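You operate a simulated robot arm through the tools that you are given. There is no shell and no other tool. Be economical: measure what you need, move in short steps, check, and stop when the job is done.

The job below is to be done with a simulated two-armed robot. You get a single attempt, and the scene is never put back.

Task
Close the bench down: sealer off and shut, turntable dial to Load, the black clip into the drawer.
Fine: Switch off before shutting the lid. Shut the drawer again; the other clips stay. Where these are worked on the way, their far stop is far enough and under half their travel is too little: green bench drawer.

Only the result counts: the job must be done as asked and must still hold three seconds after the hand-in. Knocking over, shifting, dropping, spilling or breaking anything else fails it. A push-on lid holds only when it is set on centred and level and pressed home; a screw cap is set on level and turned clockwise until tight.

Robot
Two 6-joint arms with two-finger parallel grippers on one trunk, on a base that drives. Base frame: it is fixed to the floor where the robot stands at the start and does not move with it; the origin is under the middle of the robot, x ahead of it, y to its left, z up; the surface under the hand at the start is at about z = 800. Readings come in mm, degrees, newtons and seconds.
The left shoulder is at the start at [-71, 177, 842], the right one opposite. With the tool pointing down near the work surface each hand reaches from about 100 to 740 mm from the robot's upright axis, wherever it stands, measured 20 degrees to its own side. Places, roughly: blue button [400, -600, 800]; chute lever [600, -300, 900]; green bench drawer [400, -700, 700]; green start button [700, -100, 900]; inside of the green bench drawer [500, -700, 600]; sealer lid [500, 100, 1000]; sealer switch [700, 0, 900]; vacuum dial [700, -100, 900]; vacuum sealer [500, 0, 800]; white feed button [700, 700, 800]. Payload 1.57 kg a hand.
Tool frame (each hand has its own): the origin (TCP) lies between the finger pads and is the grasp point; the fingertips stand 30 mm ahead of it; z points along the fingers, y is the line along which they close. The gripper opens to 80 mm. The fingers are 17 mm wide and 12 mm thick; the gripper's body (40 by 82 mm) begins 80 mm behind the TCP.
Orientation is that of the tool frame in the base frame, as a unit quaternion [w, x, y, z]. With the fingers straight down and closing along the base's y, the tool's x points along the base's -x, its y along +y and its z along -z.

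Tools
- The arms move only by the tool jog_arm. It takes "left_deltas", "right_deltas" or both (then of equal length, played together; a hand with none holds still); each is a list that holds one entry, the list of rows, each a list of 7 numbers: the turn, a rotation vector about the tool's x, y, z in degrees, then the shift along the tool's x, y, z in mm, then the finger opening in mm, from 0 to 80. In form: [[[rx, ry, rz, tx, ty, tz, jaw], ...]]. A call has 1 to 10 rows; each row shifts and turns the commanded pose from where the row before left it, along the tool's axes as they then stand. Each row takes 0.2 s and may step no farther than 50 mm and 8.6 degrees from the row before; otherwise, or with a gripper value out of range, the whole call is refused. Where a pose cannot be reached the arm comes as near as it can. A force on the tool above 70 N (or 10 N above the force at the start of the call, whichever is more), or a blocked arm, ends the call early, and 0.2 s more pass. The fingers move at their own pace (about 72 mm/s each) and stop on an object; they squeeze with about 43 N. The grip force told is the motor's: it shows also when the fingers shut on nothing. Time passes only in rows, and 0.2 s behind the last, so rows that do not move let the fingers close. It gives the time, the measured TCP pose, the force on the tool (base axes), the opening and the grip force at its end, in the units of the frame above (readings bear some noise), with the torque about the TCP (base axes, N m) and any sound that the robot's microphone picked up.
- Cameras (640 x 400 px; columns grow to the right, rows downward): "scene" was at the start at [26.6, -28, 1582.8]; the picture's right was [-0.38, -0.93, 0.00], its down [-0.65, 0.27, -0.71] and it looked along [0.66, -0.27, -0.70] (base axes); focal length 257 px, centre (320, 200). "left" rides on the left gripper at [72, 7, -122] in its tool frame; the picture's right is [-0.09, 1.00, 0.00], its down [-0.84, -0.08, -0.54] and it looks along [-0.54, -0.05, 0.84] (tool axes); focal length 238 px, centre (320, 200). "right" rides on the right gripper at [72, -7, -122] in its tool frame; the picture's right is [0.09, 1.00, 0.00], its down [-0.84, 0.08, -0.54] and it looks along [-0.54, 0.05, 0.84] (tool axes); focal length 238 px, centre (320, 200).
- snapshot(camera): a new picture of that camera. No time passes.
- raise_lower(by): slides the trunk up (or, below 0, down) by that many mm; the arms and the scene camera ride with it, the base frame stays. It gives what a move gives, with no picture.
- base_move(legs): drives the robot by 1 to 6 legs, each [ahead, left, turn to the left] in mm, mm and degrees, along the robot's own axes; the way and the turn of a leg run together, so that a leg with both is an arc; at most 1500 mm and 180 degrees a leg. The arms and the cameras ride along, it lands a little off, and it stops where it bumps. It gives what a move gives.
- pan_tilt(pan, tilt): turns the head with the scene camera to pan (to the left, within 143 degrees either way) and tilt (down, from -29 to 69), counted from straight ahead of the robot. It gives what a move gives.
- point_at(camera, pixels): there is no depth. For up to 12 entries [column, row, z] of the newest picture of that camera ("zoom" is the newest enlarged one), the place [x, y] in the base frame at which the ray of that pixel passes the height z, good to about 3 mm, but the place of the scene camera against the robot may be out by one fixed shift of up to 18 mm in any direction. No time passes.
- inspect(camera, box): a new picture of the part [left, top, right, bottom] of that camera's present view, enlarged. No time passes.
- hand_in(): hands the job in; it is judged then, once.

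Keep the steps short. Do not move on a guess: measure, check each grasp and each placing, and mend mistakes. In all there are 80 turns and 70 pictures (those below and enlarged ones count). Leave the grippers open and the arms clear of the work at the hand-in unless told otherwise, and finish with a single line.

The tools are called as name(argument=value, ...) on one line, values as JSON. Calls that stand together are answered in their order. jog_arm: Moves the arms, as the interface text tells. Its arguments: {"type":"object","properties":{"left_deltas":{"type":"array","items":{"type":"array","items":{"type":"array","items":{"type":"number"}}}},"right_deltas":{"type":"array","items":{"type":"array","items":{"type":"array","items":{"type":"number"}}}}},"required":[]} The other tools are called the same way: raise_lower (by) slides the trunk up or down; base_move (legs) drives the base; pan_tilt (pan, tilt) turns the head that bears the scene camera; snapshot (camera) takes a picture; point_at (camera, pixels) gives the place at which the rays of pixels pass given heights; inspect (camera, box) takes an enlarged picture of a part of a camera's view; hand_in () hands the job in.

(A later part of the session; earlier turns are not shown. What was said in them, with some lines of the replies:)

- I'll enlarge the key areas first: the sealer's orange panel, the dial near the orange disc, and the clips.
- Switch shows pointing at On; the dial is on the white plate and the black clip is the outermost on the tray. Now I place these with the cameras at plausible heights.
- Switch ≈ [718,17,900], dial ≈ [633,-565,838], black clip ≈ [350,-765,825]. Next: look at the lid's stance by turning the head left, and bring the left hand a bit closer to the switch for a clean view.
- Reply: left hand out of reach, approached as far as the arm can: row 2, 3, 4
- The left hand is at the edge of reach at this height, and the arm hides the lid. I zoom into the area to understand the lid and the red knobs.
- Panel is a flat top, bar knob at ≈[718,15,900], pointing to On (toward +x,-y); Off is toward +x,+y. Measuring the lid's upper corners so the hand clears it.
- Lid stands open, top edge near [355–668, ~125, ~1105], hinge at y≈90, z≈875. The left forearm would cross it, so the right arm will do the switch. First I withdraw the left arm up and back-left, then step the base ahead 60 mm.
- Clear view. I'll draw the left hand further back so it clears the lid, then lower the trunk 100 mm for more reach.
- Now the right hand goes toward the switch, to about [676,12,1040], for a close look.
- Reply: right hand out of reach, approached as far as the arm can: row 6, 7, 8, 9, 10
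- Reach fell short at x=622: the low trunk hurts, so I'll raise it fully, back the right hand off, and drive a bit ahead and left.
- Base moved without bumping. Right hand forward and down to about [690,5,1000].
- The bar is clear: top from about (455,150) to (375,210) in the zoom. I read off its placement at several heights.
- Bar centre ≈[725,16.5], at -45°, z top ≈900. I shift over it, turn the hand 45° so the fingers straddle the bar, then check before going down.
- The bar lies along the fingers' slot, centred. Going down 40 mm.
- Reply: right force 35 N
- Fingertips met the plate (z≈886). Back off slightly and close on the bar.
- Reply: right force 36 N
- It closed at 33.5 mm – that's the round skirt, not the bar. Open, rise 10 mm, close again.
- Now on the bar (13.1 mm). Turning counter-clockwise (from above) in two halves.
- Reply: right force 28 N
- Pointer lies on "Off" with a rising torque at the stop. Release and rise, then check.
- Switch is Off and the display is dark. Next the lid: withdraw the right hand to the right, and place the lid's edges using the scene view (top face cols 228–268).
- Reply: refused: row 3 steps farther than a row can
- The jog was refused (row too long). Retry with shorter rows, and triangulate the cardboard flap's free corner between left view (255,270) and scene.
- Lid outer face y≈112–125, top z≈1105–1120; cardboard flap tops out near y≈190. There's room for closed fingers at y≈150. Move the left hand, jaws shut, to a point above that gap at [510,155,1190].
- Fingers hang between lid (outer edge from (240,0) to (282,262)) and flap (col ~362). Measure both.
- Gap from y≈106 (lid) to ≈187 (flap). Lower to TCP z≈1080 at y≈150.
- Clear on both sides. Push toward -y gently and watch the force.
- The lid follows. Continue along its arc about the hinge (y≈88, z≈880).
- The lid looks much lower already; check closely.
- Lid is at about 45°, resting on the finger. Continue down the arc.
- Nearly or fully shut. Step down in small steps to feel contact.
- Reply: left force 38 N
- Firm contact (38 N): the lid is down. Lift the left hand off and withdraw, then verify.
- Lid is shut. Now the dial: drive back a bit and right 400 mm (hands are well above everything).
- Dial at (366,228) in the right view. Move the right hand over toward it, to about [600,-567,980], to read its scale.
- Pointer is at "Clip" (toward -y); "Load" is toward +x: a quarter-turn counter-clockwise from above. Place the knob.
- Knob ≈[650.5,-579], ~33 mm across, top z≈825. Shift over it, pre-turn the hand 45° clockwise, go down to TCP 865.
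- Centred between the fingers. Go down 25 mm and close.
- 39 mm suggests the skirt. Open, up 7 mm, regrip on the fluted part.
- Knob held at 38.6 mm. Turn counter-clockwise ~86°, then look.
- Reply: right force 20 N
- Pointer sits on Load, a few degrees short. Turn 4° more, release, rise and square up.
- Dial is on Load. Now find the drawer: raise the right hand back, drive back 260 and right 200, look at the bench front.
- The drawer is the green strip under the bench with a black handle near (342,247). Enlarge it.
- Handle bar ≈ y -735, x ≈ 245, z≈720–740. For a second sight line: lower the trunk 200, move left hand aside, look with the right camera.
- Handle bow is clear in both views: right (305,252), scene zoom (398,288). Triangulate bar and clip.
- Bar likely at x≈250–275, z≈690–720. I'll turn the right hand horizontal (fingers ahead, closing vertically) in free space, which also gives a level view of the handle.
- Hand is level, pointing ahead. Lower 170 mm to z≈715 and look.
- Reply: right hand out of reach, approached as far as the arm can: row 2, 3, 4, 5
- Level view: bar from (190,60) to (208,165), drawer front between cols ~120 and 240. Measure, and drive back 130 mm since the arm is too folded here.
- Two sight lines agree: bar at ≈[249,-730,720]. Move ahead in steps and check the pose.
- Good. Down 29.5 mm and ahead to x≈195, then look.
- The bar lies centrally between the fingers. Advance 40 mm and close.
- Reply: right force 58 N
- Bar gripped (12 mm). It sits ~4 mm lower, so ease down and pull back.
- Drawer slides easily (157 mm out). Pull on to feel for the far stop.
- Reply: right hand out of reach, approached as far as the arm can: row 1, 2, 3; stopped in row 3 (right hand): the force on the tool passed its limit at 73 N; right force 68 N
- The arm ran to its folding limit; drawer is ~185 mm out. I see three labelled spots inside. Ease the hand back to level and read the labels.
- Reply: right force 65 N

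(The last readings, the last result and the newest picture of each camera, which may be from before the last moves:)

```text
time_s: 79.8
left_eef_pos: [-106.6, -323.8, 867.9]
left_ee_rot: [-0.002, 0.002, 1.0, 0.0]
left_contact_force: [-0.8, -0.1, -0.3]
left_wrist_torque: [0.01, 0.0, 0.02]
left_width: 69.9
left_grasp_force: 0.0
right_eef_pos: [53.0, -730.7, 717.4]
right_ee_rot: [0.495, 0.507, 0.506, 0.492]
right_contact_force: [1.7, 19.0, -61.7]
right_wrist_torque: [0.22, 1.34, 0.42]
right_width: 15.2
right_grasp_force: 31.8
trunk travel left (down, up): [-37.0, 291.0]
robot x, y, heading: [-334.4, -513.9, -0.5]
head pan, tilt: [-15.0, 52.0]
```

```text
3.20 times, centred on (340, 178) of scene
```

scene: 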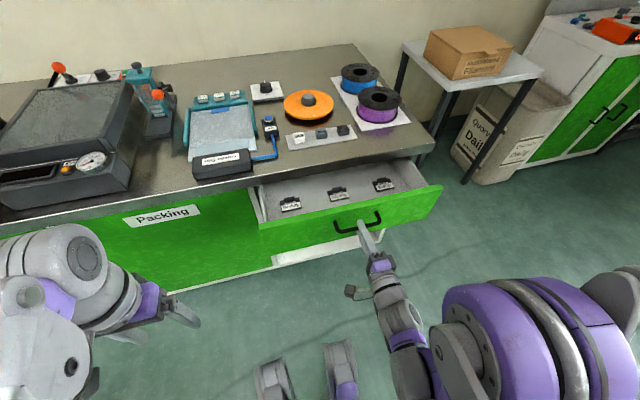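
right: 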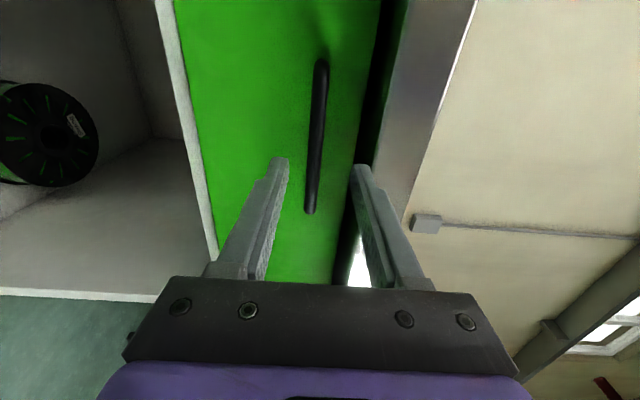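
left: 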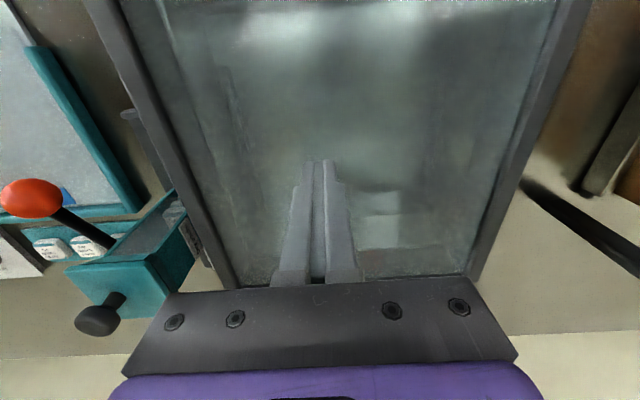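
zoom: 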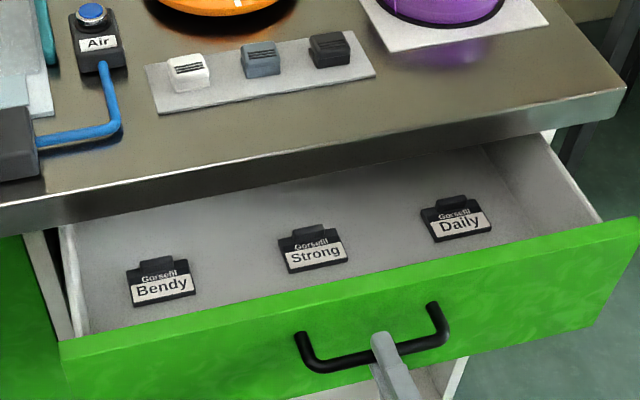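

Inside are labelled spool clips which I must not touch. I relax the hand a bit lower, then drive back to pull the drawer further toward its stop.

jog_arm(right_deltas=[[[0, 0, 0, 0, -5, 8, 0], [0.0, 0, -1.5, 0, 0, 0, 0]]])

base_move(legs=[[-70, 0, 0]])

```text
time_s: 80.4
left_eef_pos: [-106.6, -323.3, 868.6]
left_ee_rot: [-0.001, 0.002, 1.0, 0.0]
left_contact_force: [0.0, -0.5, 0.3]
left_wrist_torque: [-0.01, 0.01, 0.0]
left_width: 70.1
left_grasp_force: 0.0
right_eef_pos: [62.3, -730.5, 715.4]
right_ee_rot: [0.503, 0.499, 0.511, 0.488]
right_contact_force: [1.3, 14.7, -36.2]
right_wrist_torque: [0.63, 0.78, -0.09]
right_width: 11.9
right_grasp_force: 29.7
trunk travel left (down, up): [-37.0, 291.0]
robot x, y, heading: [-331.6, -514.0, -0.5]
head pan, tilt: [-15.0, 52.0]
```

```text
time_s: 81.4
left_eef_pos: [-177.2, -323.0, 868.0]
left_ee_rot: [-0.001, 0.002, 1.0, 0.001]
left_contact_force: [0.5, 0.5, -0.5]
left_wrist_torque: [-0.01, -0.05, 0.01]
left_width: 70.0
left_grasp_force: 0.0
right_eef_pos: [-7.6, -731.3, 715.5]
right_ee_rot: [0.504, 0.498, 0.51, 0.487]
right_contact_force: [-0.7, 4.5, -30.4]
right_wrist_torque: [0.54, 0.7, -0.03]
right_width: 12.0
right_grasp_force: 29.4
trunk travel left (down, up): [-37.0, 291.0]
robot x, y, heading: [-403.1, -513.5, -0.2]
head pan, tilt: [-15.0, 52.0]
```

Still sliding freely (≈240 mm out). Another 60 mm.

base_move(legs=[[-60, 0, 0]])

snapshot(camera="scene")

```text
time_s: 82.4
left_eef_pos: [-237.5, -322.9, 869.1]
left_ee_rot: [0.0, 0.002, 1.0, 0.0]
left_contact_force: [0.6, -0.6, -0.5]
left_wrist_torque: [-0.02, 0.0, 0.0]
left_width: 70.1
left_grasp_force: 0.1
right_eef_pos: [-69.1, -730.7, 713.9]
right_ee_rot: [0.503, 0.499, 0.511, 0.487]
right_contact_force: [-1.7, 1.2, -14.1]
right_wrist_torque: [0.49, 0.41, -0.19]
right_width: 12.3
right_grasp_force: 29.0
trunk travel left (down, up): [-37.0, 291.0]
robot x, y, heading: [-460.0, -513.1, -0.1]
head pan, tilt: [-15.0, 52.0]
```

```text
13 pictures are left
```

scene: 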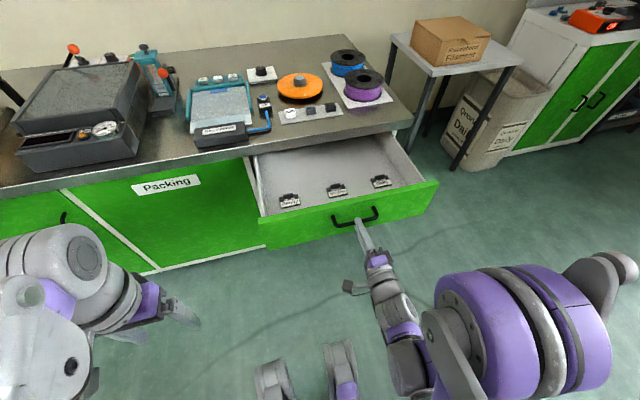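

Drawer ≈300 mm out. Release the handle, back the base off 90 mm, raise the trunk, measure drawer extents.

point_at(camera="scene", pixels=[[262, 220, 765], [437, 182, 765], [290, 200, 650], [337, 190, 650], [381, 181, 650], [255, 158, 740], [255, 190, 650], [420, 180, 650], [330, 160, 650], [345, 134, 765]])

jog_arm(right_deltas=[[[0, 0, 0, 0, 0, 0, 45], [0, 0, 0, 0, 0, 0, 45], [0, 0, 0, 0, 0, 0, 45]]])

base_move(legs=[[-90, 0, 0]])

raise_lower(by=285)

```text
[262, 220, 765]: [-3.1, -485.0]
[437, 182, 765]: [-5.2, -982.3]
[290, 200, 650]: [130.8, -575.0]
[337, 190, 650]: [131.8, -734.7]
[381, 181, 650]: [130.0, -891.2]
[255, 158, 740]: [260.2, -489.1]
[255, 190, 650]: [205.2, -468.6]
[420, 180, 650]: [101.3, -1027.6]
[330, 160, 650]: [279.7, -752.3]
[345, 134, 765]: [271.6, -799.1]
```

```text
time_s: 83.2
left_eef_pos: [-236.7, -322.7, 868.2]
left_ee_rot: [0.0, 0.001, 1.0, 0.0]
left_contact_force: [-1.2, 0.1, 0.6]
left_wrist_torque: [-0.01, -0.03, -0.02]
left_width: 69.8
left_grasp_force: 0.0
right_eef_pos: [-70.4, -731.6, 715.8]
right_ee_rot: [0.505, 0.499, 0.51, 0.486]
right_contact_force: [-0.8, -0.4, -1.2]
right_wrist_torque: [-0.02, -0.01, 0.0]
right_width: 45.1
right_grasp_force: 0.1
trunk travel left (down, up): [-37.0, 291.0]
robot x, y, heading: [-462.6, -511.8, -0.1]
head pan, tilt: [-15.0, 52.0]
```

```text
time_s: 84.3
left_eef_pos: [-327.6, -321.8, 870.1]
left_ee_rot: [0.001, 0.002, 1.0, 0.0]
left_contact_force: [-1.1, 0.4, -0.2]
left_wrist_torque: [0.02, -0.01, 0.01]
left_width: 70.1
left_grasp_force: 0.0
right_eef_pos: [-160.3, -730.0, 716.0]
right_ee_rot: [0.504, 0.498, 0.511, 0.487]
right_contact_force: [0.2, 0.2, 0.5]
right_wrist_torque: [0.03, 0.02, -0.02]
right_width: 44.8
right_grasp_force: 0.0
trunk travel left (down, up): [-37.0, 291.0]
robot x, y, heading: [-552.4, -514.3, -0.2]
head pan, tilt: [-15.0, 52.0]
```

```text
time_s: 87.2
left_eef_pos: [-327.5, -322.2, 1155.0]
left_ee_rot: [0.0, 0.002, 1.0, 0.0]
left_contact_force: [-0.6, 0.1, 0.4]
left_wrist_torque: [0.01, -0.02, 0.01]
left_width: 69.9
left_grasp_force: 0.1
right_eef_pos: [-116.0, -731.7, 1082.4]
right_ee_rot: [0.542, 0.46, 0.47, 0.523]
right_contact_force: [-0.3, -0.1, -0.6]
right_wrist_torque: [-0.04, 0.03, -0.01]
right_width: 45.0
right_grasp_force: 0.1
trunk travel left (down, up): [-322.0, 6.0]
robot x, y, heading: [-555.2, -510.0, -0.5]
head pan, tilt: [-15.0, 52.0]
```

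Drawer spans y -485…-980, front at x≈-5; free floor spot in front of the label clips near [70,-655]. Drive left 360 then ahead 550, keeping the base clear of the drawer.

base_move(legs=[[0, 360, 0], [550, 0, 0]])

jog_arm(right_deltas=[[[4.95, 4.95, -4.95, 0, 0, 0, 70], [4.95, 4.95, -4.95, 0, 0, 0, 70], [4.95, 4.95, -4.95, 0, 0, 0, 70], [4.95, 4.95, -4.95, 0, 0, 0, 70], [4.95, 4.95, -4.95, 0, 0, 0, 70], [4.95, 4.95, -4.95, 0, 0, 0, 70], [4.95, 4.95, -4.95, 0, 0, 0, 70]]])

```text
time_s: 93.7
left_eef_pos: [227.2, 37.5, 1153.1]
left_ee_rot: [0.0, 0.002, 1.0, 0.0]
left_contact_force: [-0.8, 0.2, -0.2]
left_wrist_torque: [0.03, 0.02, 0.02]
left_width: 70.0
left_grasp_force: 0.0
right_eef_pos: [438.5, -372.6, 1080.8]
right_ee_rot: [0.542, 0.461, 0.469, 0.523]
right_contact_force: [0.4, 0.1, -0.1]
right_wrist_torque: [0.0, -0.02, 0.01]
right_width: 45.0
right_grasp_force: 0.0
trunk travel left (down, up): [-322.0, 6.0]
robot x, y, heading: [2.6, -150.6, -0.4]
head pan, tilt: [-15.0, 52.0]
```

```text
time_s: 95.3
left_eef_pos: [227.0, 36.4, 1154.2]
left_ee_rot: [0.0, 0.002, 1.0, 0.0]
left_contact_force: [-0.8, 0.4, 0.5]
left_wrist_torque: [0.0, 0.03, -0.02]
left_width: 70.1
left_grasp_force: 0.0
right_eef_pos: [438.5, -371.8, 1080.9]
right_ee_rot: [0.351, 0.268, 0.848, 0.293]
right_contact_force: [0.6, 0.8, 0.4]
right_wrist_torque: [0.05, 0.03, 0.02]
right_width: 70.0
right_grasp_force: 0.0
trunk travel left (down, up): [-322.0, 6.0]
robot x, y, heading: [3.7, -153.8, -0.4]
head pan, tilt: [-15.0, 52.0]
```

Now turn the hand tool-down with the jaws closing along x (computed: 75.8° about tool [.741,.067,.668]).

jog_arm(right_deltas=[[[6.24, 0.56, 5.62, 0, 0, 0, 70], [6.24, 0.56, 5.62, 0, 0, 0, 70], [6.24, 0.56, 5.62, 0, 0, 0, 70], [6.24, 0.56, 5.62, 0, 0, 0, 70], [6.24, 0.56, 5.62, 0, 0, 0, 70], [6.24, 0.56, 5.62, 0, 0, 0, 70], [6.24, 0.56, 5.62, 0, 0, 0, 70], [6.24, 0.56, 5.62, 0, 0, 0, 70], [6.24, 0.56, 5.62, 0, 0, 0, 70]]])

```text
time_s: 97.3
left_eef_pos: [228.6, 36.2, 1154.6]
left_ee_rot: [-0.001, 0.002, 1.0, 0.0]
left_contact_force: [0.3, 1.0, -1.0]
left_wrist_torque: [0.0, 0.02, -0.01]
left_width: 70.0
left_grasp_force: 0.2
right_eef_pos: [438.2, -372.4, 1080.8]
right_ee_rot: [0.0, 0.708, 0.706, 0.0]
right_contact_force: [0.8, 0.1, -0.9]
right_wrist_torque: [0.0, 0.04, -0.02]
right_width: 70.0
right_grasp_force: 0.0
trunk travel left (down, up): [-322.0, 6.0]
robot x, y, heading: [3.4, -155.7, -0.3]
head pan, tilt: [-15.0, 52.0]
```

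Tool-down, closing along x. Move over the black clip to about [352,-769,946].

jog_arm(right_deltas=[[[0, 0, 0, -44, -9.5, 0, 70], [0, 0, 0, -44, -9.5, 10, 70], [0, 0, 0, -44, -9.5, 17, 70], [0, 0, 0, -44, -9.5, 18, 70], [0, 0, 0, -44, -9.5, 18, 70], [0, 0, 0, -44, -9.5, 18, 70], [0, 0, 0, -44, -9.5, 18, 70], [0, 0, 0, -44, -9.5, 18, 70], [0, 0, 0, -44, -9.5, 18, 70]]])

snapshot(camera="right")

```text
time_s: 99.3
left_eef_pos: [226.9, 35.1, 1154.7]
left_ee_rot: [0.0, 0.003, 1.0, 0.001]
left_contact_force: [0.0, 0.0, -0.3]
left_wrist_torque: [0.01, 0.04, -0.02]
left_width: 69.9
left_grasp_force: 0.1
right_eef_pos: [353.3, -768.3, 944.5]
right_ee_rot: [0.001, 0.707, 0.708, 0.002]
right_contact_force: [-0.5, 0.5, -0.2]
right_wrist_torque: [0.03, 0.02, 0.0]
right_width: 70.0
right_grasp_force: 0.0
trunk travel left (down, up): [-322.0, 6.0]
robot x, y, heading: [2.3, -149.1, -0.3]
head pan, tilt: [-15.0, 52.0]
```

```text
12 pictures are left
```

right: 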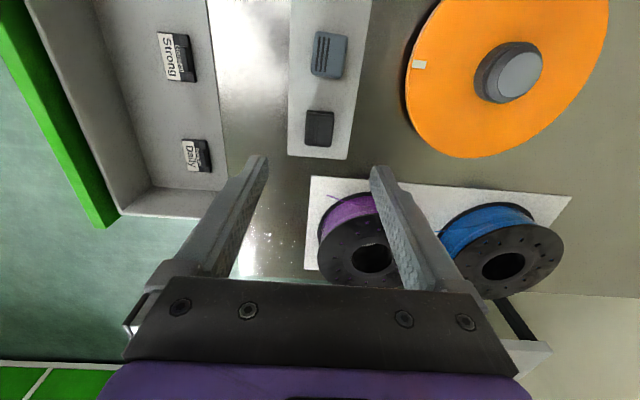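

Clip at (319,128). Measure it, the purple spool's near edge, and the drawer inside.

point_at(camera="right", pixels=[[319, 128, 815], [319, 128, 825], [305, 112, 825], [334, 112, 825], [304, 143, 815], [334, 146, 815], [335, 205, 840], [360, 195, 860], [195, 155, 660], [175, 57, 660], [120, 205, 660], [60, 40, 660]])

inspect(camera="right", box=[270, 20, 400, 170])

```text
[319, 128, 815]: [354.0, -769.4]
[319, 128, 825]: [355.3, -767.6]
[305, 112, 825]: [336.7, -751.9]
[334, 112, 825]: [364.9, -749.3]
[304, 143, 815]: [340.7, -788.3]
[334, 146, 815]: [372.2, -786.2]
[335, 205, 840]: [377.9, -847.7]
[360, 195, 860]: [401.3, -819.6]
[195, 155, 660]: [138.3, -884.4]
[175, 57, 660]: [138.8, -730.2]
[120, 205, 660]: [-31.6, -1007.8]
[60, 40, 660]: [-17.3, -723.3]
```

```text
2.67 times, centred on (335, 95) of right
```

zoom: 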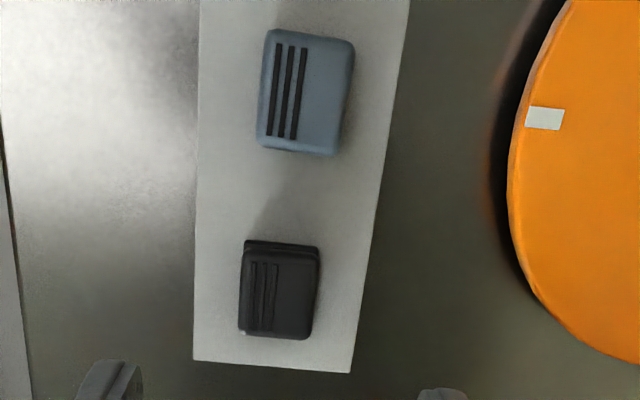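

Clip ≈30×38 mm centred at [354.5,-769], spool is clear by >40 mm. Descend to TCP 838 with jaws at 56.

jog_arm(right_deltas=[[[0, 0, 0, 0, 1, 40, 56], [0, 0, 0, 0, 0, 40, 56], [0, 0, 0, 0, 0, 18, 56], [0, 0, 0, 0, 0, 8, 56]]])

snapshot(camera="right")

```text
time_s: 100.3
left_eef_pos: [228.0, 36.2, 1154.1]
left_ee_rot: [0.0, 0.002, 1.0, 0.0]
left_contact_force: [0.4, -0.8, -0.1]
left_wrist_torque: [0.02, 0.0, -0.01]
left_width: 70.1
left_grasp_force: 0.2
right_eef_pos: [354.2, -766.9, 839.9]
right_ee_rot: [0.001, 0.707, 0.707, 0.001]
right_contact_force: [1.0, 0.1, 0.0]
right_wrist_torque: [0.04, 0.0, 0.02]
right_width: 56.2
right_grasp_force: 0.1
trunk travel left (down, up): [-322.0, 6.0]
robot x, y, heading: [1.3, -154.1, -0.4]
head pan, tilt: [-15.0, 52.0]
```

```text
10 pictures are left
```

right: 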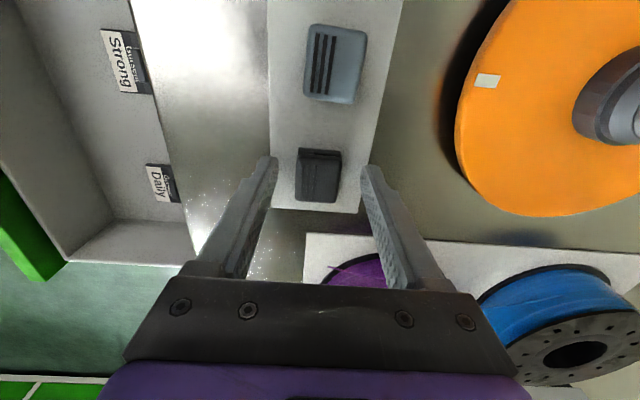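

Straddling the clip well. Down 4 mm, close, lift 20 mm.

jog_arm(right_deltas=[[[0, 0, 0, 0, 0, 4, 56], [0, 0, 0, 0, 0, 0, 10], [0, 0, 0, 0, 0, 0, 10], [0, 0, 0, 0, 0, 0, 10], [0, 0, 0, 0, 0, 0, 10], [0, 0, 0, 0, 0, -10, 10], [0, 0, 0, 0, 0, -20, 10]]])

snapshot(camera="right")

```text
time_s: 101.9
left_eef_pos: [225.8, 36.5, 1153.6]
left_ee_rot: [0.0, 0.002, 1.0, 0.0]
left_contact_force: [-0.4, -0.1, 0.2]
left_wrist_torque: [0.01, -0.01, 0.03]
left_width: 69.9
left_grasp_force: 0.0
right_eef_pos: [354.5, -767.0, 865.7]
right_ee_rot: [0.001, 0.707, 0.707, 0.001]
right_contact_force: [0.4, 0.0, -0.1]
right_wrist_torque: [0.0, -0.02, 0.01]
right_width: 27.7
right_grasp_force: 38.3
trunk travel left (down, up): [-322.0, 6.0]
robot x, y, heading: [2.3, -155.0, -0.5]
head pan, tilt: [-15.0, 52.0]
```

```text
9 pictures are left
```

right: 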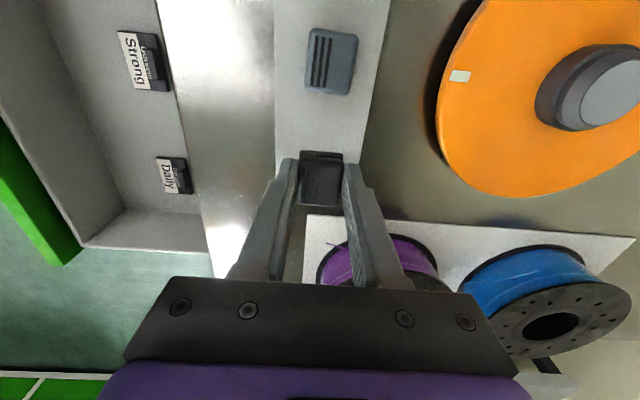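

Clip held (27.7 mm). Lift to z≈920 and carry toward the drawer, above [65,-655].

point_at(camera="right", pixels=[[98, 140, 650], [98, 140, 630], [45, 5, 650], [160, 88, 650], [122, 62, 650], [185, 190, 650], [60, 200, 765], [10, 110, 765]])

jog_arm(right_deltas=[[[0, 0, 0, 0, 0, -28, 10], [0, 0, 0, 0, 0, -28, 10], [0, 0, 0, 16, -41, 0, 10], [0, 0, 0, 16, -41, 0, 10], [0, 0, 0, 16, -41, 0, 10], [0, 0, 0, 16, -41, 0, 10], [0, 0, 0, 16, -41, 0, 10], [0, 0, 0, 16, -41, 0, 10], [0, 0, 0, 16, -41, 0, 10]]])

snapshot(camera="right")

```text
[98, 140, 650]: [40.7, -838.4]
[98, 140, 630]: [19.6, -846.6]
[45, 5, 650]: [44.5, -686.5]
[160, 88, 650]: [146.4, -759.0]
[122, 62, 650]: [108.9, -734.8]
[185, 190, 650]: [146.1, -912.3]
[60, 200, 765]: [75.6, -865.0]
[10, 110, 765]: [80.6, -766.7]
```

```text
time_s: 103.9
left_eef_pos: [226.5, 37.4, 1154.1]
left_ee_rot: [0.0, 0.002, 1.0, 0.0]
left_contact_force: [-0.3, -0.1, 0.3]
left_wrist_torque: [0.01, 0.01, 0.03]
left_width: 70.2
left_grasp_force: 0.1
right_eef_pos: [66.8, -653.9, 921.2]
right_ee_rot: [0.001, 0.706, 0.708, 0.002]
right_contact_force: [-0.3, 0.6, 0.0]
right_wrist_torque: [-0.04, 0.0, 0.01]
right_width: 28.0
right_grasp_force: 37.8
trunk travel left (down, up): [-322.0, 6.0]
robot x, y, heading: [4.5, -152.4, -0.5]
head pan, tilt: [-15.0, 52.0]
```

```text
8 pictures are left
```

right: 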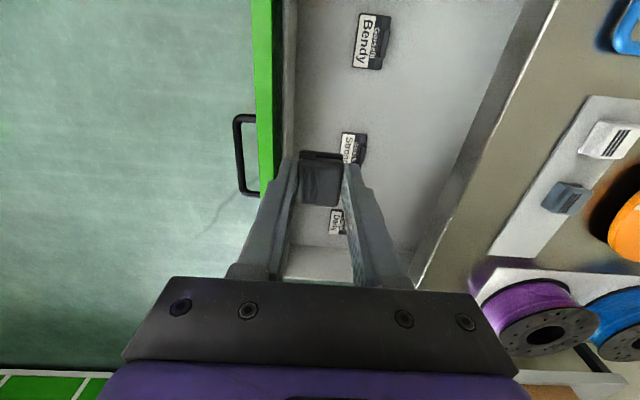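

Over the drawer. Measure where the front wall, "Bendy" and "Strong" clips lie relative to the spot below the hand.

point_at(camera="right", pixels=[[273, 80, 765], [297, 80, 650], [352, 66, 650], [388, 66, 650], [343, 132, 650], [368, 160, 650], [330, 95, 650], [440, 95, 650], [455, 150, 765]])

```text
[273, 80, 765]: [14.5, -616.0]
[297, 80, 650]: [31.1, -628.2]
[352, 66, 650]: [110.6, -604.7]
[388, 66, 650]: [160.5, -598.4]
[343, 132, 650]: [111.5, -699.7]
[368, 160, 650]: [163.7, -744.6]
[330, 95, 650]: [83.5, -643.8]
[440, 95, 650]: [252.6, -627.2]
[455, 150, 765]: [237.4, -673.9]
```

Free space between "Bendy" and "Strong" at [85,-652]. Shift there and lower to TCP ≈ 705.

jog_arm(right_deltas=[[[0, 0, 0, 2, 18, 0, 10], [0, 0, 0, 0, 0, 40, 10], [0, 0, 0, 0, 0, 40, 10], [0, 0, 0, 0, 0, 40, 10], [0, 0, 0, 0, 0, 40, 10], [0, 0, 0, 0, 0, 40, 10], [0, 0, 0, 0, 0, 14, 10]]])

snapshot(camera="right")

```text
time_s: 105.5
left_eef_pos: [227.2, 37.0, 1153.9]
left_ee_rot: [0.0, 0.003, 1.0, 0.0]
left_contact_force: [0.2, 0.4, -0.2]
left_wrist_torque: [0.0, 0.0, 0.01]
left_width: 70.0
left_grasp_force: 0.0
right_eef_pos: [106.7, -698.0, 767.7]
right_ee_rot: [0.001, 0.707, 0.707, 0.002]
right_contact_force: [0.1, -1.5, 0.1]
right_wrist_torque: [0.01, -0.02, 0.02]
right_width: 27.8
right_grasp_force: 37.6
right hand out of reach, approached as far as the arm can: row 5, 6, 7
trunk travel left (down, up): [-322.0, 6.0]
robot x, y, heading: [3.7, -153.0, -0.4]
head pan, tilt: [-15.0, 52.0]
```

```text
7 pictures are left
```

right: 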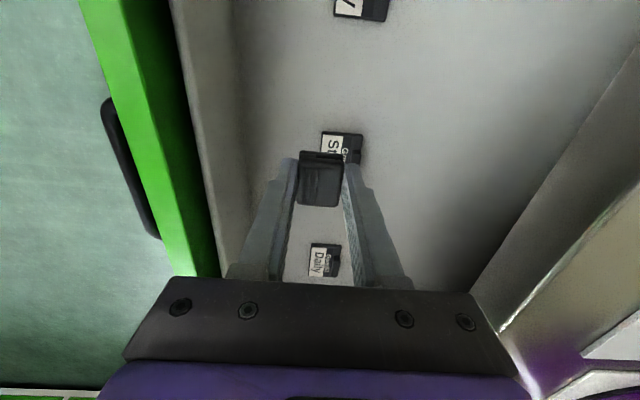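

The arm is too folded to go lower there and drifted sideways (still free of contact). Lift back up, then use the trunk for the descent.

jog_arm(right_deltas=[[[0, 0, 0, 0, 0, -40, 10], [0, 0, 0, 0, 0, -40, 10], [0, 0, 0, 0, 0, -30, 10]]])

```text
time_s: 106.3
left_eef_pos: [226.9, 37.8, 1153.9]
left_ee_rot: [0.0, 0.003, 1.0, 0.0]
left_contact_force: [-0.3, 0.5, 0.3]
left_wrist_torque: [0.01, 0.0, -0.01]
left_width: 70.1
left_grasp_force: 0.1
right_eef_pos: [105.7, -697.4, 878.5]
right_ee_rot: [0.0, 0.708, 0.706, 0.002]
right_contact_force: [-0.8, -0.3, -0.2]
right_wrist_torque: [-0.01, -0.01, 0.01]
right_width: 28.0
right_grasp_force: 38.7
trunk travel left (down, up): [-322.0, 6.0]
robot x, y, heading: [1.2, -154.6, -0.5]
head pan, tilt: [-15.0, 52.0]
```

Shift back to [85,-652] and lower the trunk 165 mm (TCP → ~713).

jog_arm(right_deltas=[[[0, 0, 0, 23, -10, 0, 10], [0, 0, 0, 22, -11, 0, 10]]])

raise_lower(by=-165)

```text
time_s: 106.9
left_eef_pos: [226.9, 37.3, 1152.9]
left_ee_rot: [-0.001, 0.003, 1.0, 0.0]
left_contact_force: [0.9, 0.0, -0.7]
left_wrist_torque: [0.0, -0.01, 0.02]
left_width: 70.0
left_grasp_force: 0.1
right_eef_pos: [85.9, -652.9, 879.8]
right_ee_rot: [0.001, 0.707, 0.707, 0.001]
right_contact_force: [0.4, 0.1, -0.2]
right_wrist_torque: [0.0, 0.03, 0.01]
right_width: 27.7
right_grasp_force: 38.8
trunk travel left (down, up): [-322.0, 6.0]
robot x, y, heading: [2.2, -154.2, -0.3]
head pan, tilt: [-15.0, 52.0]
```

```text
time_s: 108.8
left_eef_pos: [228.0, 36.1, 989.8]
left_ee_rot: [0.0, 0.003, 1.0, 0.0]
left_contact_force: [0.5, -0.3, -0.6]
left_wrist_torque: [0.02, 0.02, 0.03]
left_width: 69.8
left_grasp_force: 0.1
right_eef_pos: [84.8, -652.2, 713.3]
right_ee_rot: [0.001, 0.707, 0.707, 0.001]
right_contact_force: [0.3, -0.9, 0.7]
right_wrist_torque: [-0.01, -0.04, 0.01]
right_width: 27.9
right_grasp_force: 38.3
trunk travel left (down, up): [-157.0, 171.0]
robot x, y, heading: [-0.3, -154.8, -0.5]
head pan, tilt: [-15.0, 52.0]
```

Now small arm steps down to feel the drawer floor.

jog_arm(right_deltas=[[[0, 0, 0, 0, 0, 10, 10], [0, 0, 0, 0, 0, 10, 10], [0, 0, 0, 0, 0, 8, 10], [0, 0, 0, 0, 0, 6, 10]]])

snapshot(camera="right")

```text
time_s: 109.8
left_eef_pos: [228.0, 36.6, 989.3]
left_ee_rot: [0.0, 0.003, 1.0, 0.0]
left_contact_force: [-0.6, -0.4, -0.5]
left_wrist_torque: [0.01, -0.01, 0.0]
left_width: 69.5
left_grasp_force: 0.1
right_eef_pos: [85.1, -653.7, 678.3]
right_ee_rot: [0.001, 0.708, 0.707, 0.002]
right_contact_force: [0.2, -0.2, 0.2]
right_wrist_torque: [-0.02, 0.0, 0.01]
right_width: 28.0
right_grasp_force: 38.5
trunk travel left (down, up): [-157.0, 171.0]
robot x, y, heading: [2.2, -154.5, -0.5]
head pan, tilt: [-15.0, 52.0]
```

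```text
6 pictures are left
```

right: 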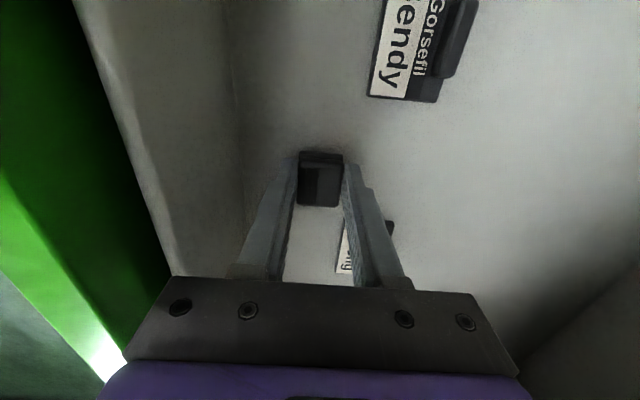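

No contact yet, all clear around. Continue 15 mm.

jog_arm(right_deltas=[[[0, 0, 0, 0, 0, 5, 10], [0, 0, 0, 0, 0, 5, 10], [0, 0, 0, 0, 0, 5, 10]]])

```text
time_s: 110.7
left_eef_pos: [226.9, 40.5, 989.2]
left_ee_rot: [-0.001, 0.002, 1.0, -0.002]
left_contact_force: [-0.4, 0.8, -0.1]
left_wrist_torque: [0.02, -0.03, 0.02]
left_width: 69.9
left_grasp_force: 0.2
right_eef_pos: [84.7, -653.2, 668.3]
right_ee_rot: [0.004, 0.708, 0.707, 0.0]
right_contact_force: [1.1, 2.3, 57.1]
right_wrist_torque: [0.37, 0.57, 0.17]
right_width: 28.2
right_grasp_force: 38.1
trunk travel left (down, up): [-157.0, 171.0]
robot x, y, heading: [5.7, -153.0, -0.4]
head pan, tilt: [-15.0, 52.0]
stopped in row 3 (right hand): the force on the tool passed its limit at 75 N (the readings are from after the stop); the commanded pose is now the measured one
```

Floor felt. Ease 2 mm up, open to 44, then rise straight up by arm and check.

jog_arm(right_deltas=[[[0, 0, 0, 0, 0, -2, 10], [0, 0, 0, 0, 0, 0, 44], [0, 0, 0, 0, 0, 0, 44], [0, 0, 0, 0, 0, -15, 44], [0, 0, 0, 0, 0, -25, 44]]])

raise_lower(by=165)

snapshot(camera="right")

```text
time_s: 111.9
left_eef_pos: [226.7, 38.0, 988.3]
left_ee_rot: [0.0, 0.003, 1.0, 0.0]
left_contact_force: [-0.2, -1.3, -0.4]
left_wrist_torque: [-0.01, 0.01, 0.0]
left_width: 69.8
left_grasp_force: 0.1
right_eef_pos: [84.4, -655.3, 708.6]
right_ee_rot: [0.002, 0.708, 0.706, -0.001]
right_contact_force: [0.2, 0.0, 0.5]
right_wrist_torque: [-0.03, -0.02, -0.02]
right_width: 44.1
right_grasp_force: 0.1
trunk travel left (down, up): [-157.0, 171.0]
robot x, y, heading: [2.9, -154.0, -0.4]
head pan, tilt: [-15.0, 52.0]
```

```text
time_s: 113.8
left_eef_pos: [226.1, 36.4, 1153.8]
left_ee_rot: [0.0, 0.003, 1.0, -0.001]
left_contact_force: [-0.5, -0.6, 0.6]
left_wrist_torque: [0.02, 0.01, 0.02]
left_width: 69.9
left_grasp_force: 0.1
right_eef_pos: [83.8, -654.8, 872.8]
right_ee_rot: [0.002, 0.708, 0.706, 0.001]
right_contact_force: [-0.3, -1.6, 0.3]
right_wrist_torque: [-0.01, -0.01, 0.01]
right_width: 43.9
right_grasp_force: 0.2
trunk travel left (down, up): [-322.0, 6.0]
robot x, y, heading: [3.1, -150.6, -0.4]
head pan, tilt: [-15.0, 52.0]
```

```text
5 pictures are left
```

right: 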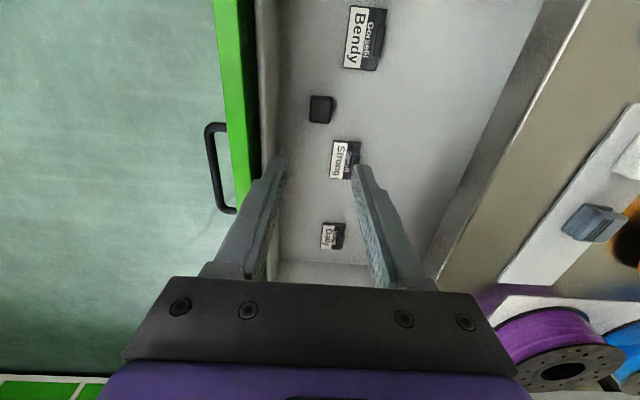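

Black clip lies in the drawer, the others untouched. Now to shut the drawer: drive back to where I gripped the handle.

base_move(legs=[[-555, 0, 0], [0, -360, 0]])

jog_arm(right_deltas=[[[0, 0, 0, 30, 30, -8, 45], [0, 0, 0, 30, 30, -8, 45], [0, 0, 0, 30, 30, -8, 45], [0, 0, 0, 30, 30, -8, 45], [0, 0, 0, 30, 30, -8, 45], [0, 0, 0, 30, 30, -8, 45], [0, 0, 0, 30, 30, -8, 45], [0, 0, 0, 30, 30, -8, 45], [0, 0, 0, 30, 30, -8, 45], [0, 0, 0, 16, 30, -8, 45]]])

```text
time_s: 120.3
left_eef_pos: [-328.4, -321.0, 1153.4]
left_ee_rot: [0.0, 0.002, 1.0, 0.0]
left_contact_force: [-0.2, -0.7, 0.2]
left_wrist_torque: [-0.02, -0.01, 0.01]
left_width: 70.1
left_grasp_force: 0.0
right_eef_pos: [-469.9, -1013.5, 871.7]
right_ee_rot: [0.002, 0.707, 0.707, 0.0]
right_contact_force: [-0.7, -0.8, -0.6]
right_wrist_torque: [-0.03, 0.01, -0.01]
right_width: 43.8
right_grasp_force: 0.0
trunk travel left (down, up): [-322.0, 6.0]
robot x, y, heading: [-553.7, -514.2, -0.5]
head pan, tilt: [-15.0, 52.0]
```

```text
time_s: 122.5
left_eef_pos: [-327.7, -320.6, 1154.8]
left_ee_rot: [0.001, 0.003, 1.0, 0.0]
left_contact_force: [-0.1, -0.7, 0.0]
left_wrist_torque: [-0.03, -0.03, -0.02]
left_width: 70.1
left_grasp_force: 0.1
right_eef_pos: [-169.2, -725.1, 952.3]
right_ee_rot: [0.003, 0.708, 0.706, 0.0]
right_contact_force: [0.0, 0.2, 0.3]
right_wrist_torque: [0.01, 0.02, 0.01]
right_width: 45.0
right_grasp_force: 0.0
trunk travel left (down, up): [-322.0, 6.0]
robot x, y, heading: [-552.7, -508.9, -0.1]
head pan, tilt: [-15.0, 52.0]
```

Turn the hand level (tool pointing ahead).

jog_arm(right_deltas=[[[-8.6, 0, 0, 0, 0, 0, 45], [-8.6, 0, 0, 0, 0, 0, 45], [-8.6, 0, 0, 0, 0, 0, 45], [-8.6, 0, 0, 0, 0, 0, 45], [-8.6, 0, 0, 0, 0, 0, 45], [-8.6, 0, 0, 0, 0, 0, 45], [-8.6, 0, 0, 0, 0, 0, 45], [-8.6, 0, 0, 0, 0, 0, 45], [-8.6, 0, 0, 0, 0, 0, 45], [-8.6, 0, 0, 0, 0, 0, 45]]])

raise_lower(by=-234)

```text
time_s: 124.7
left_eef_pos: [-328.6, -322.8, 1154.0]
left_ee_rot: [-0.001, 0.003, 1.0, 0.0]
left_contact_force: [0.0, 0.2, 0.1]
left_wrist_torque: [0.02, -0.01, -0.01]
left_width: 70.3
left_grasp_force: 0.0
right_eef_pos: [-153.0, -730.7, 1044.1]
right_ee_rot: [0.483, 0.517, 0.517, 0.481]
right_contact_force: [-0.7, -0.6, 0.6]
right_wrist_torque: [0.04, 0.04, 0.0]
right_width: 45.0
right_grasp_force: 0.1
right hand out of reach, approached as far as the arm can: row 8, 9, 10
trunk travel left (down, up): [-322.0, 6.0]
robot x, y, heading: [-553.5, -513.6, -0.3]
head pan, tilt: [-15.0, 52.0]
```

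```text
time_s: 127.1
left_eef_pos: [-328.5, -322.0, 920.5]
left_ee_rot: [-0.001, 0.003, 1.0, 0.001]
left_contact_force: [-0.3, -0.1, 1.1]
left_wrist_torque: [0.04, 0.0, -0.02]
left_width: 70.1
left_grasp_force: 0.0
right_eef_pos: [-152.9, -729.5, 810.7]
right_ee_rot: [0.483, 0.516, 0.516, 0.483]
right_contact_force: [-0.2, 0.0, -0.5]
right_wrist_torque: [0.03, -0.02, 0.01]
right_width: 45.2
right_grasp_force: 0.1
trunk travel left (down, up): [-88.0, 240.0]
robot x, y, heading: [-551.8, -513.0, -0.6]
head pan, tilt: [-15.0, 52.0]
```

Lower the trunk 84 mm more, then trim the pitch.

raise_lower(by=-84)

jog_arm(right_deltas=[[[-3.9, 0, 0, 0, 0, 10, 45], [0, 0, 0, 0, -6, 10, 45], [0, 0, 0, 0, -6, 10, 45]]])

snapshot(camera="right")

```text
time_s: 128.3
left_eef_pos: [-328.7, -321.9, 836.0]
left_ee_rot: [0.0, 0.003, 1.0, 0.001]
left_contact_force: [-0.4, -0.6, -0.3]
left_wrist_torque: [0.0, 0.0, 0.01]
left_width: 70.0
left_grasp_force: 0.1
right_eef_pos: [-154.6, -728.3, 727.5]
right_ee_rot: [0.483, 0.516, 0.517, 0.483]
right_contact_force: [-0.1, 0.8, 0.3]
right_wrist_torque: [-0.01, 0.03, -0.03]
right_width: 45.1
right_grasp_force: 0.0
trunk travel left (down, up): [-4.0, 324.0]
robot x, y, heading: [-554.4, -510.4, -0.2]
head pan, tilt: [-15.0, 52.0]
```

```text
time_s: 129.1
left_eef_pos: [-328.3, -322.1, 835.7]
left_ee_rot: [0.0, 0.002, 1.0, -0.001]
left_contact_force: [-0.1, -0.2, -0.1]
left_wrist_torque: [-0.02, 0.01, -0.03]
left_width: 70.0
left_grasp_force: 0.1
right_eef_pos: [-122.7, -729.6, 714.2]
right_ee_rot: [0.501, 0.499, 0.5, 0.5]
right_contact_force: [-0.5, -0.5, -0.1]
right_wrist_torque: [0.02, 0.0, 0.01]
right_width: 45.0
right_grasp_force: 0.0
trunk travel left (down, up): [-4.0, 324.0]
robot x, y, heading: [-555.1, -512.7, -0.2]
head pan, tilt: [-15.0, 52.0]
```

```text
4 pictures are left
```

right: 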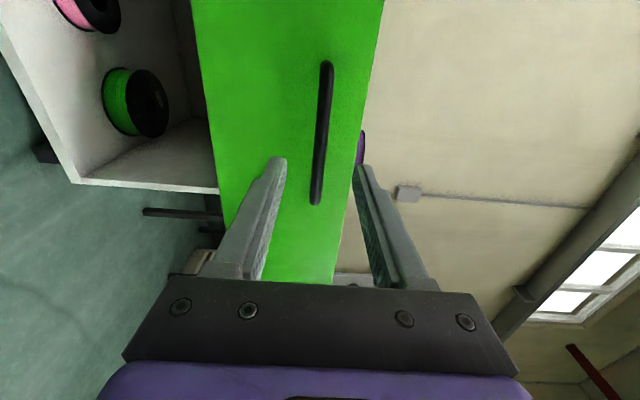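

Bar is centred in the jaws again. Advance 50 mm and close on it.

jog_arm(right_deltas=[[[0, 0, 0, 0, 0, 25, 45], [0, 0, 0, 0, 0, 25, 45], [0, 0, 0, 0, 0, 0, 0], [0, 0, 0, 0, 0, 0, 0], [0, 0, 0, 0, 0, 0, 0]]])

```text
time_s: 130.3
left_eef_pos: [-328.8, -321.2, 837.4]
left_ee_rot: [0.0, 0.003, 1.0, 0.0]
left_contact_force: [-0.3, 0.3, 0.9]
left_wrist_torque: [-0.01, 0.0, 0.02]
left_width: 70.1
left_grasp_force: 0.0
right_eef_pos: [-72.4, -729.5, 715.6]
right_ee_rot: [0.501, 0.499, 0.5, 0.501]
right_contact_force: [6.5, -3.3, 12.4]
right_wrist_torque: [0.13, -0.39, -0.15]
right_width: 11.7
right_grasp_force: 29.2
trunk travel left (down, up): [-4.0, 324.0]
robot x, y, heading: [-553.9, -514.7, -0.3]
head pan, tilt: [-15.0, 52.0]
```

Gripped. Drive ahead 220 mm to push the drawer in, then finish with the arm.

base_move(legs=[[220, 0, 0]])

jog_arm(right_deltas=[[[0, 0, 0, 0, 0, 15, 0], [0, 0, 0, 0, 0, 20, 0], [0, 0, 0, 0, 0, 20, 0], [0, 0, 0, 0, 0, 15, 0], [0, 0, 0, 0, 0, 8, 0]]])

```text
time_s: 132.0
left_eef_pos: [-107.4, -322.1, 836.1]
left_ee_rot: [0.0, 0.003, 1.0, 0.0]
left_contact_force: [0.1, 0.2, 0.1]
left_wrist_torque: [0.04, -0.03, 0.01]
left_width: 70.1
left_grasp_force: 0.2
right_eef_pos: [147.7, -729.1, 715.4]
right_ee_rot: [0.501, 0.498, 0.501, 0.5]
right_contact_force: [-1.5, 6.5, 13.1]
right_wrist_torque: [0.09, -0.41, 0.22]
right_width: 11.4
right_grasp_force: 29.3
trunk travel left (down, up): [-4.0, 324.0]
robot x, y, heading: [-331.0, -515.1, -0.3]
head pan, tilt: [-15.0, 52.0]
```

```text
time_s: 133.2
left_eef_pos: [-107.5, -322.7, 836.2]
left_ee_rot: [0.001, 0.002, 1.0, 0.0]
left_contact_force: [0.1, 0.1, -0.5]
left_wrist_torque: [-0.01, 0.01, -0.01]
left_width: 70.2
left_grasp_force: 0.0
right_eef_pos: [226.4, -728.6, 714.4]
right_ee_rot: [0.501, 0.499, 0.5, 0.5]
right_contact_force: [0.3, 0.1, 12.8]
right_wrist_torque: [0.09, -0.37, -0.1]
right_width: 11.8
right_grasp_force: 29.1
trunk travel left (down, up): [-4.0, 324.0]
robot x, y, heading: [-329.8, -512.0, -0.2]
head pan, tilt: [-15.0, 52.0]
```

Push on in small steps until the closed stop.

jog_arm(right_deltas=[[[0, 0, 0, 0, 0, 4, 0], [0, 0, 0, 0, 0, 4, 0], [0, 0, 0, 0, 0, 3, 0], [0, 0, 0, 0, 0, 3, 0]]])

```text
time_s: 134.2
left_eef_pos: [-108.1, -323.7, 836.0]
left_ee_rot: [0.001, 0.002, 1.0, 0.0]
left_contact_force: [-0.9, 0.2, 0.6]
left_wrist_torque: [-0.03, -0.02, 0.0]
left_width: 69.6
left_grasp_force: 0.0
right_eef_pos: [239.3, -729.8, 715.4]
right_ee_rot: [0.502, 0.499, 0.501, 0.499]
right_contact_force: [-26.8, -0.1, -4.1]
right_wrist_torque: [0.11, 0.1, -0.03]
right_width: 11.5
right_grasp_force: 29.3
trunk travel left (down, up): [-4.0, 324.0]
robot x, y, heading: [-332.4, -513.5, 0.2]
head pan, tilt: [-15.0, 52.0]
```

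Stop reached (27 N). One more mm, release, and back off.

jog_arm(right_deltas=[[[0, 0, 0, 0, 0, 1.5, 0], [0, 0, 0, 0, 0, 0, 0], [0, 0, 0, 0, 0, 0, 42], [0, 0, 0, 0, 0, 0, 42], [0, 0, 0, 0, 0, -25, 42], [0, 0, 0, 0, 0, -35, 42], [0, 0, 0, 0, 0, -35, 42]]])

snapshot(camera="right")

base_move(legs=[[-200, 0, 0]])

pan_tilt(pan=-5, tilt=45)

snapshot(camera="scene")

```text
time_s: 135.8
left_eef_pos: [-106.7, -323.1, 836.5]
left_ee_rot: [0.001, 0.003, 1.0, -0.001]
left_contact_force: [0.0, 0.1, 0.7]
left_wrist_torque: [-0.01, 0.0, 0.0]
left_width: 70.1
left_grasp_force: 0.1
right_eef_pos: [146.5, -730.4, 714.2]
right_ee_rot: [0.501, 0.498, 0.501, 0.5]
right_contact_force: [-0.5, -0.1, 0.2]
right_wrist_torque: [0.02, 0.02, -0.02]
right_width: 42.1
right_grasp_force: 0.1
trunk travel left (down, up): [-4.0, 324.0]
robot x, y, heading: [-328.7, -512.1, -0.2]
head pan, tilt: [-15.0, 52.0]
```

```text
3 pictures are left
```

right: 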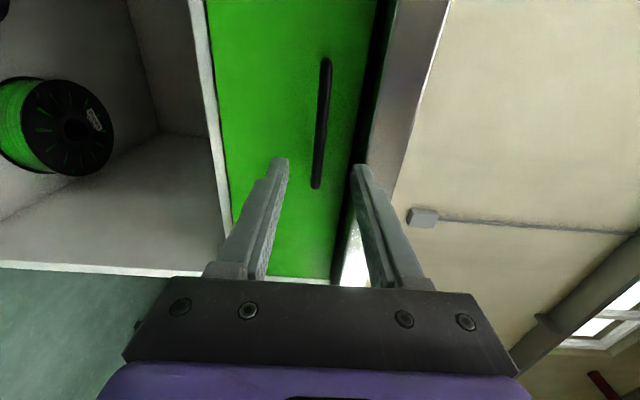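

```text
time_s: 137.4
left_eef_pos: [-304.7, -322.9, 835.5]
left_ee_rot: [0.0, 0.004, 1.0, -0.001]
left_contact_force: [-0.2, -0.1, 0.6]
left_wrist_torque: [0.0, 0.0, -0.02]
left_width: 69.9
left_grasp_force: 0.2
right_eef_pos: [-52.8, -730.8, 713.6]
right_ee_rot: [0.502, 0.499, 0.5, 0.5]
right_contact_force: [-0.6, 0.4, 0.8]
right_wrist_torque: [-0.03, -0.01, -0.02]
right_width: 41.9
right_grasp_force: 0.1
trunk travel left (down, up): [-4.0, 324.0]
robot x, y, heading: [-530.7, -512.0, -0.4]
head pan, tilt: [-15.0, 52.0]
```

```text
time_s: 138.1
left_eef_pos: [-305.1, -321.6, 836.2]
left_ee_rot: [0.0, 0.003, 1.0, 0.0]
left_contact_force: [-0.2, 0.2, -0.7]
left_wrist_torque: [0.01, -0.03, 0.01]
left_width: 70.0
left_grasp_force: 0.0
right_eef_pos: [-52.1, -729.3, 713.2]
right_ee_rot: [0.502, 0.499, 0.5, 0.499]
right_contact_force: [-0.7, 0.2, -0.7]
right_wrist_torque: [-0.01, 0.03, -0.02]
right_width: 42.0
right_grasp_force: 0.0
trunk travel left (down, up): [-4.0, 324.0]
robot x, y, heading: [-528.4, -507.3, -0.5]
head pan, tilt: [-5.0, 45.0]
```

```text
2 pictures are left
```

scene: 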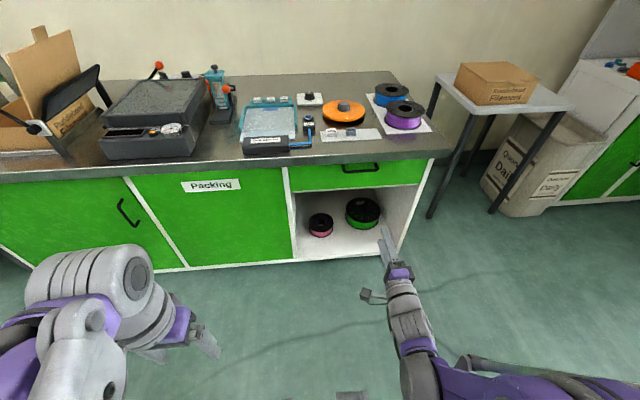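

Drawer is closed flush, lid shut. One last enlarged check of the bench.

inspect(camera="scene", box=[80, 50, 440, 200])

jog_arm(right_deltas=[[[0, 0, 0, 0, 0, 0, 80], [0, 0, 0, 0, 0, 0, 80]]])

```text
1.78 times, centred on (260, 125) of scene
```

zoom: 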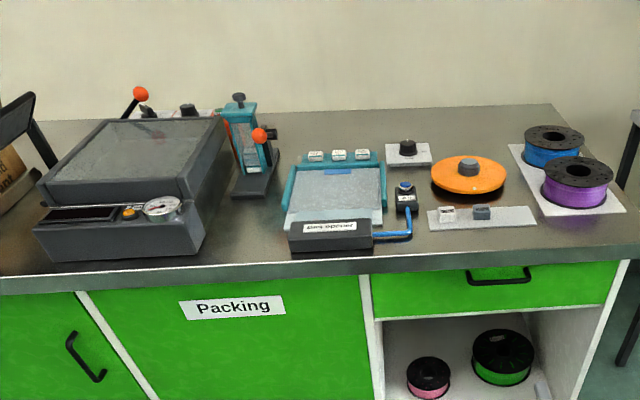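

```text
time_s: 138.7
left_eef_pos: [-304.3, -321.6, 835.9]
left_ee_rot: [0.0, 0.004, 1.0, 0.0]
left_contact_force: [0.0, -0.6, -0.2]
left_wrist_torque: [-0.02, -0.01, 0.03]
left_width: 70.1
left_grasp_force: 0.1
right_eef_pos: [-52.2, -729.9, 714.8]
right_ee_rot: [0.502, 0.499, 0.5, 0.499]
right_contact_force: [0.2, -0.5, 0.6]
right_wrist_torque: [-0.02, -0.02, 0.04]
right_width: 79.8
right_grasp_force: 0.0
trunk travel left (down, up): [-4.0, 324.0]
robot x, y, heading: [-529.5, -511.6, -0.3]
head pan, tilt: [-5.0, 45.0]
5 turns are left
```

All is in place, the grippers are open and the arms clear; handing in.

hand_in()

```text
The job is handed in.
```

The bench is closed down: the sealer was switched off and then its lid shut, the turntable dial is on Load, and the black clip is in the closed drawer with the other clips left in place.
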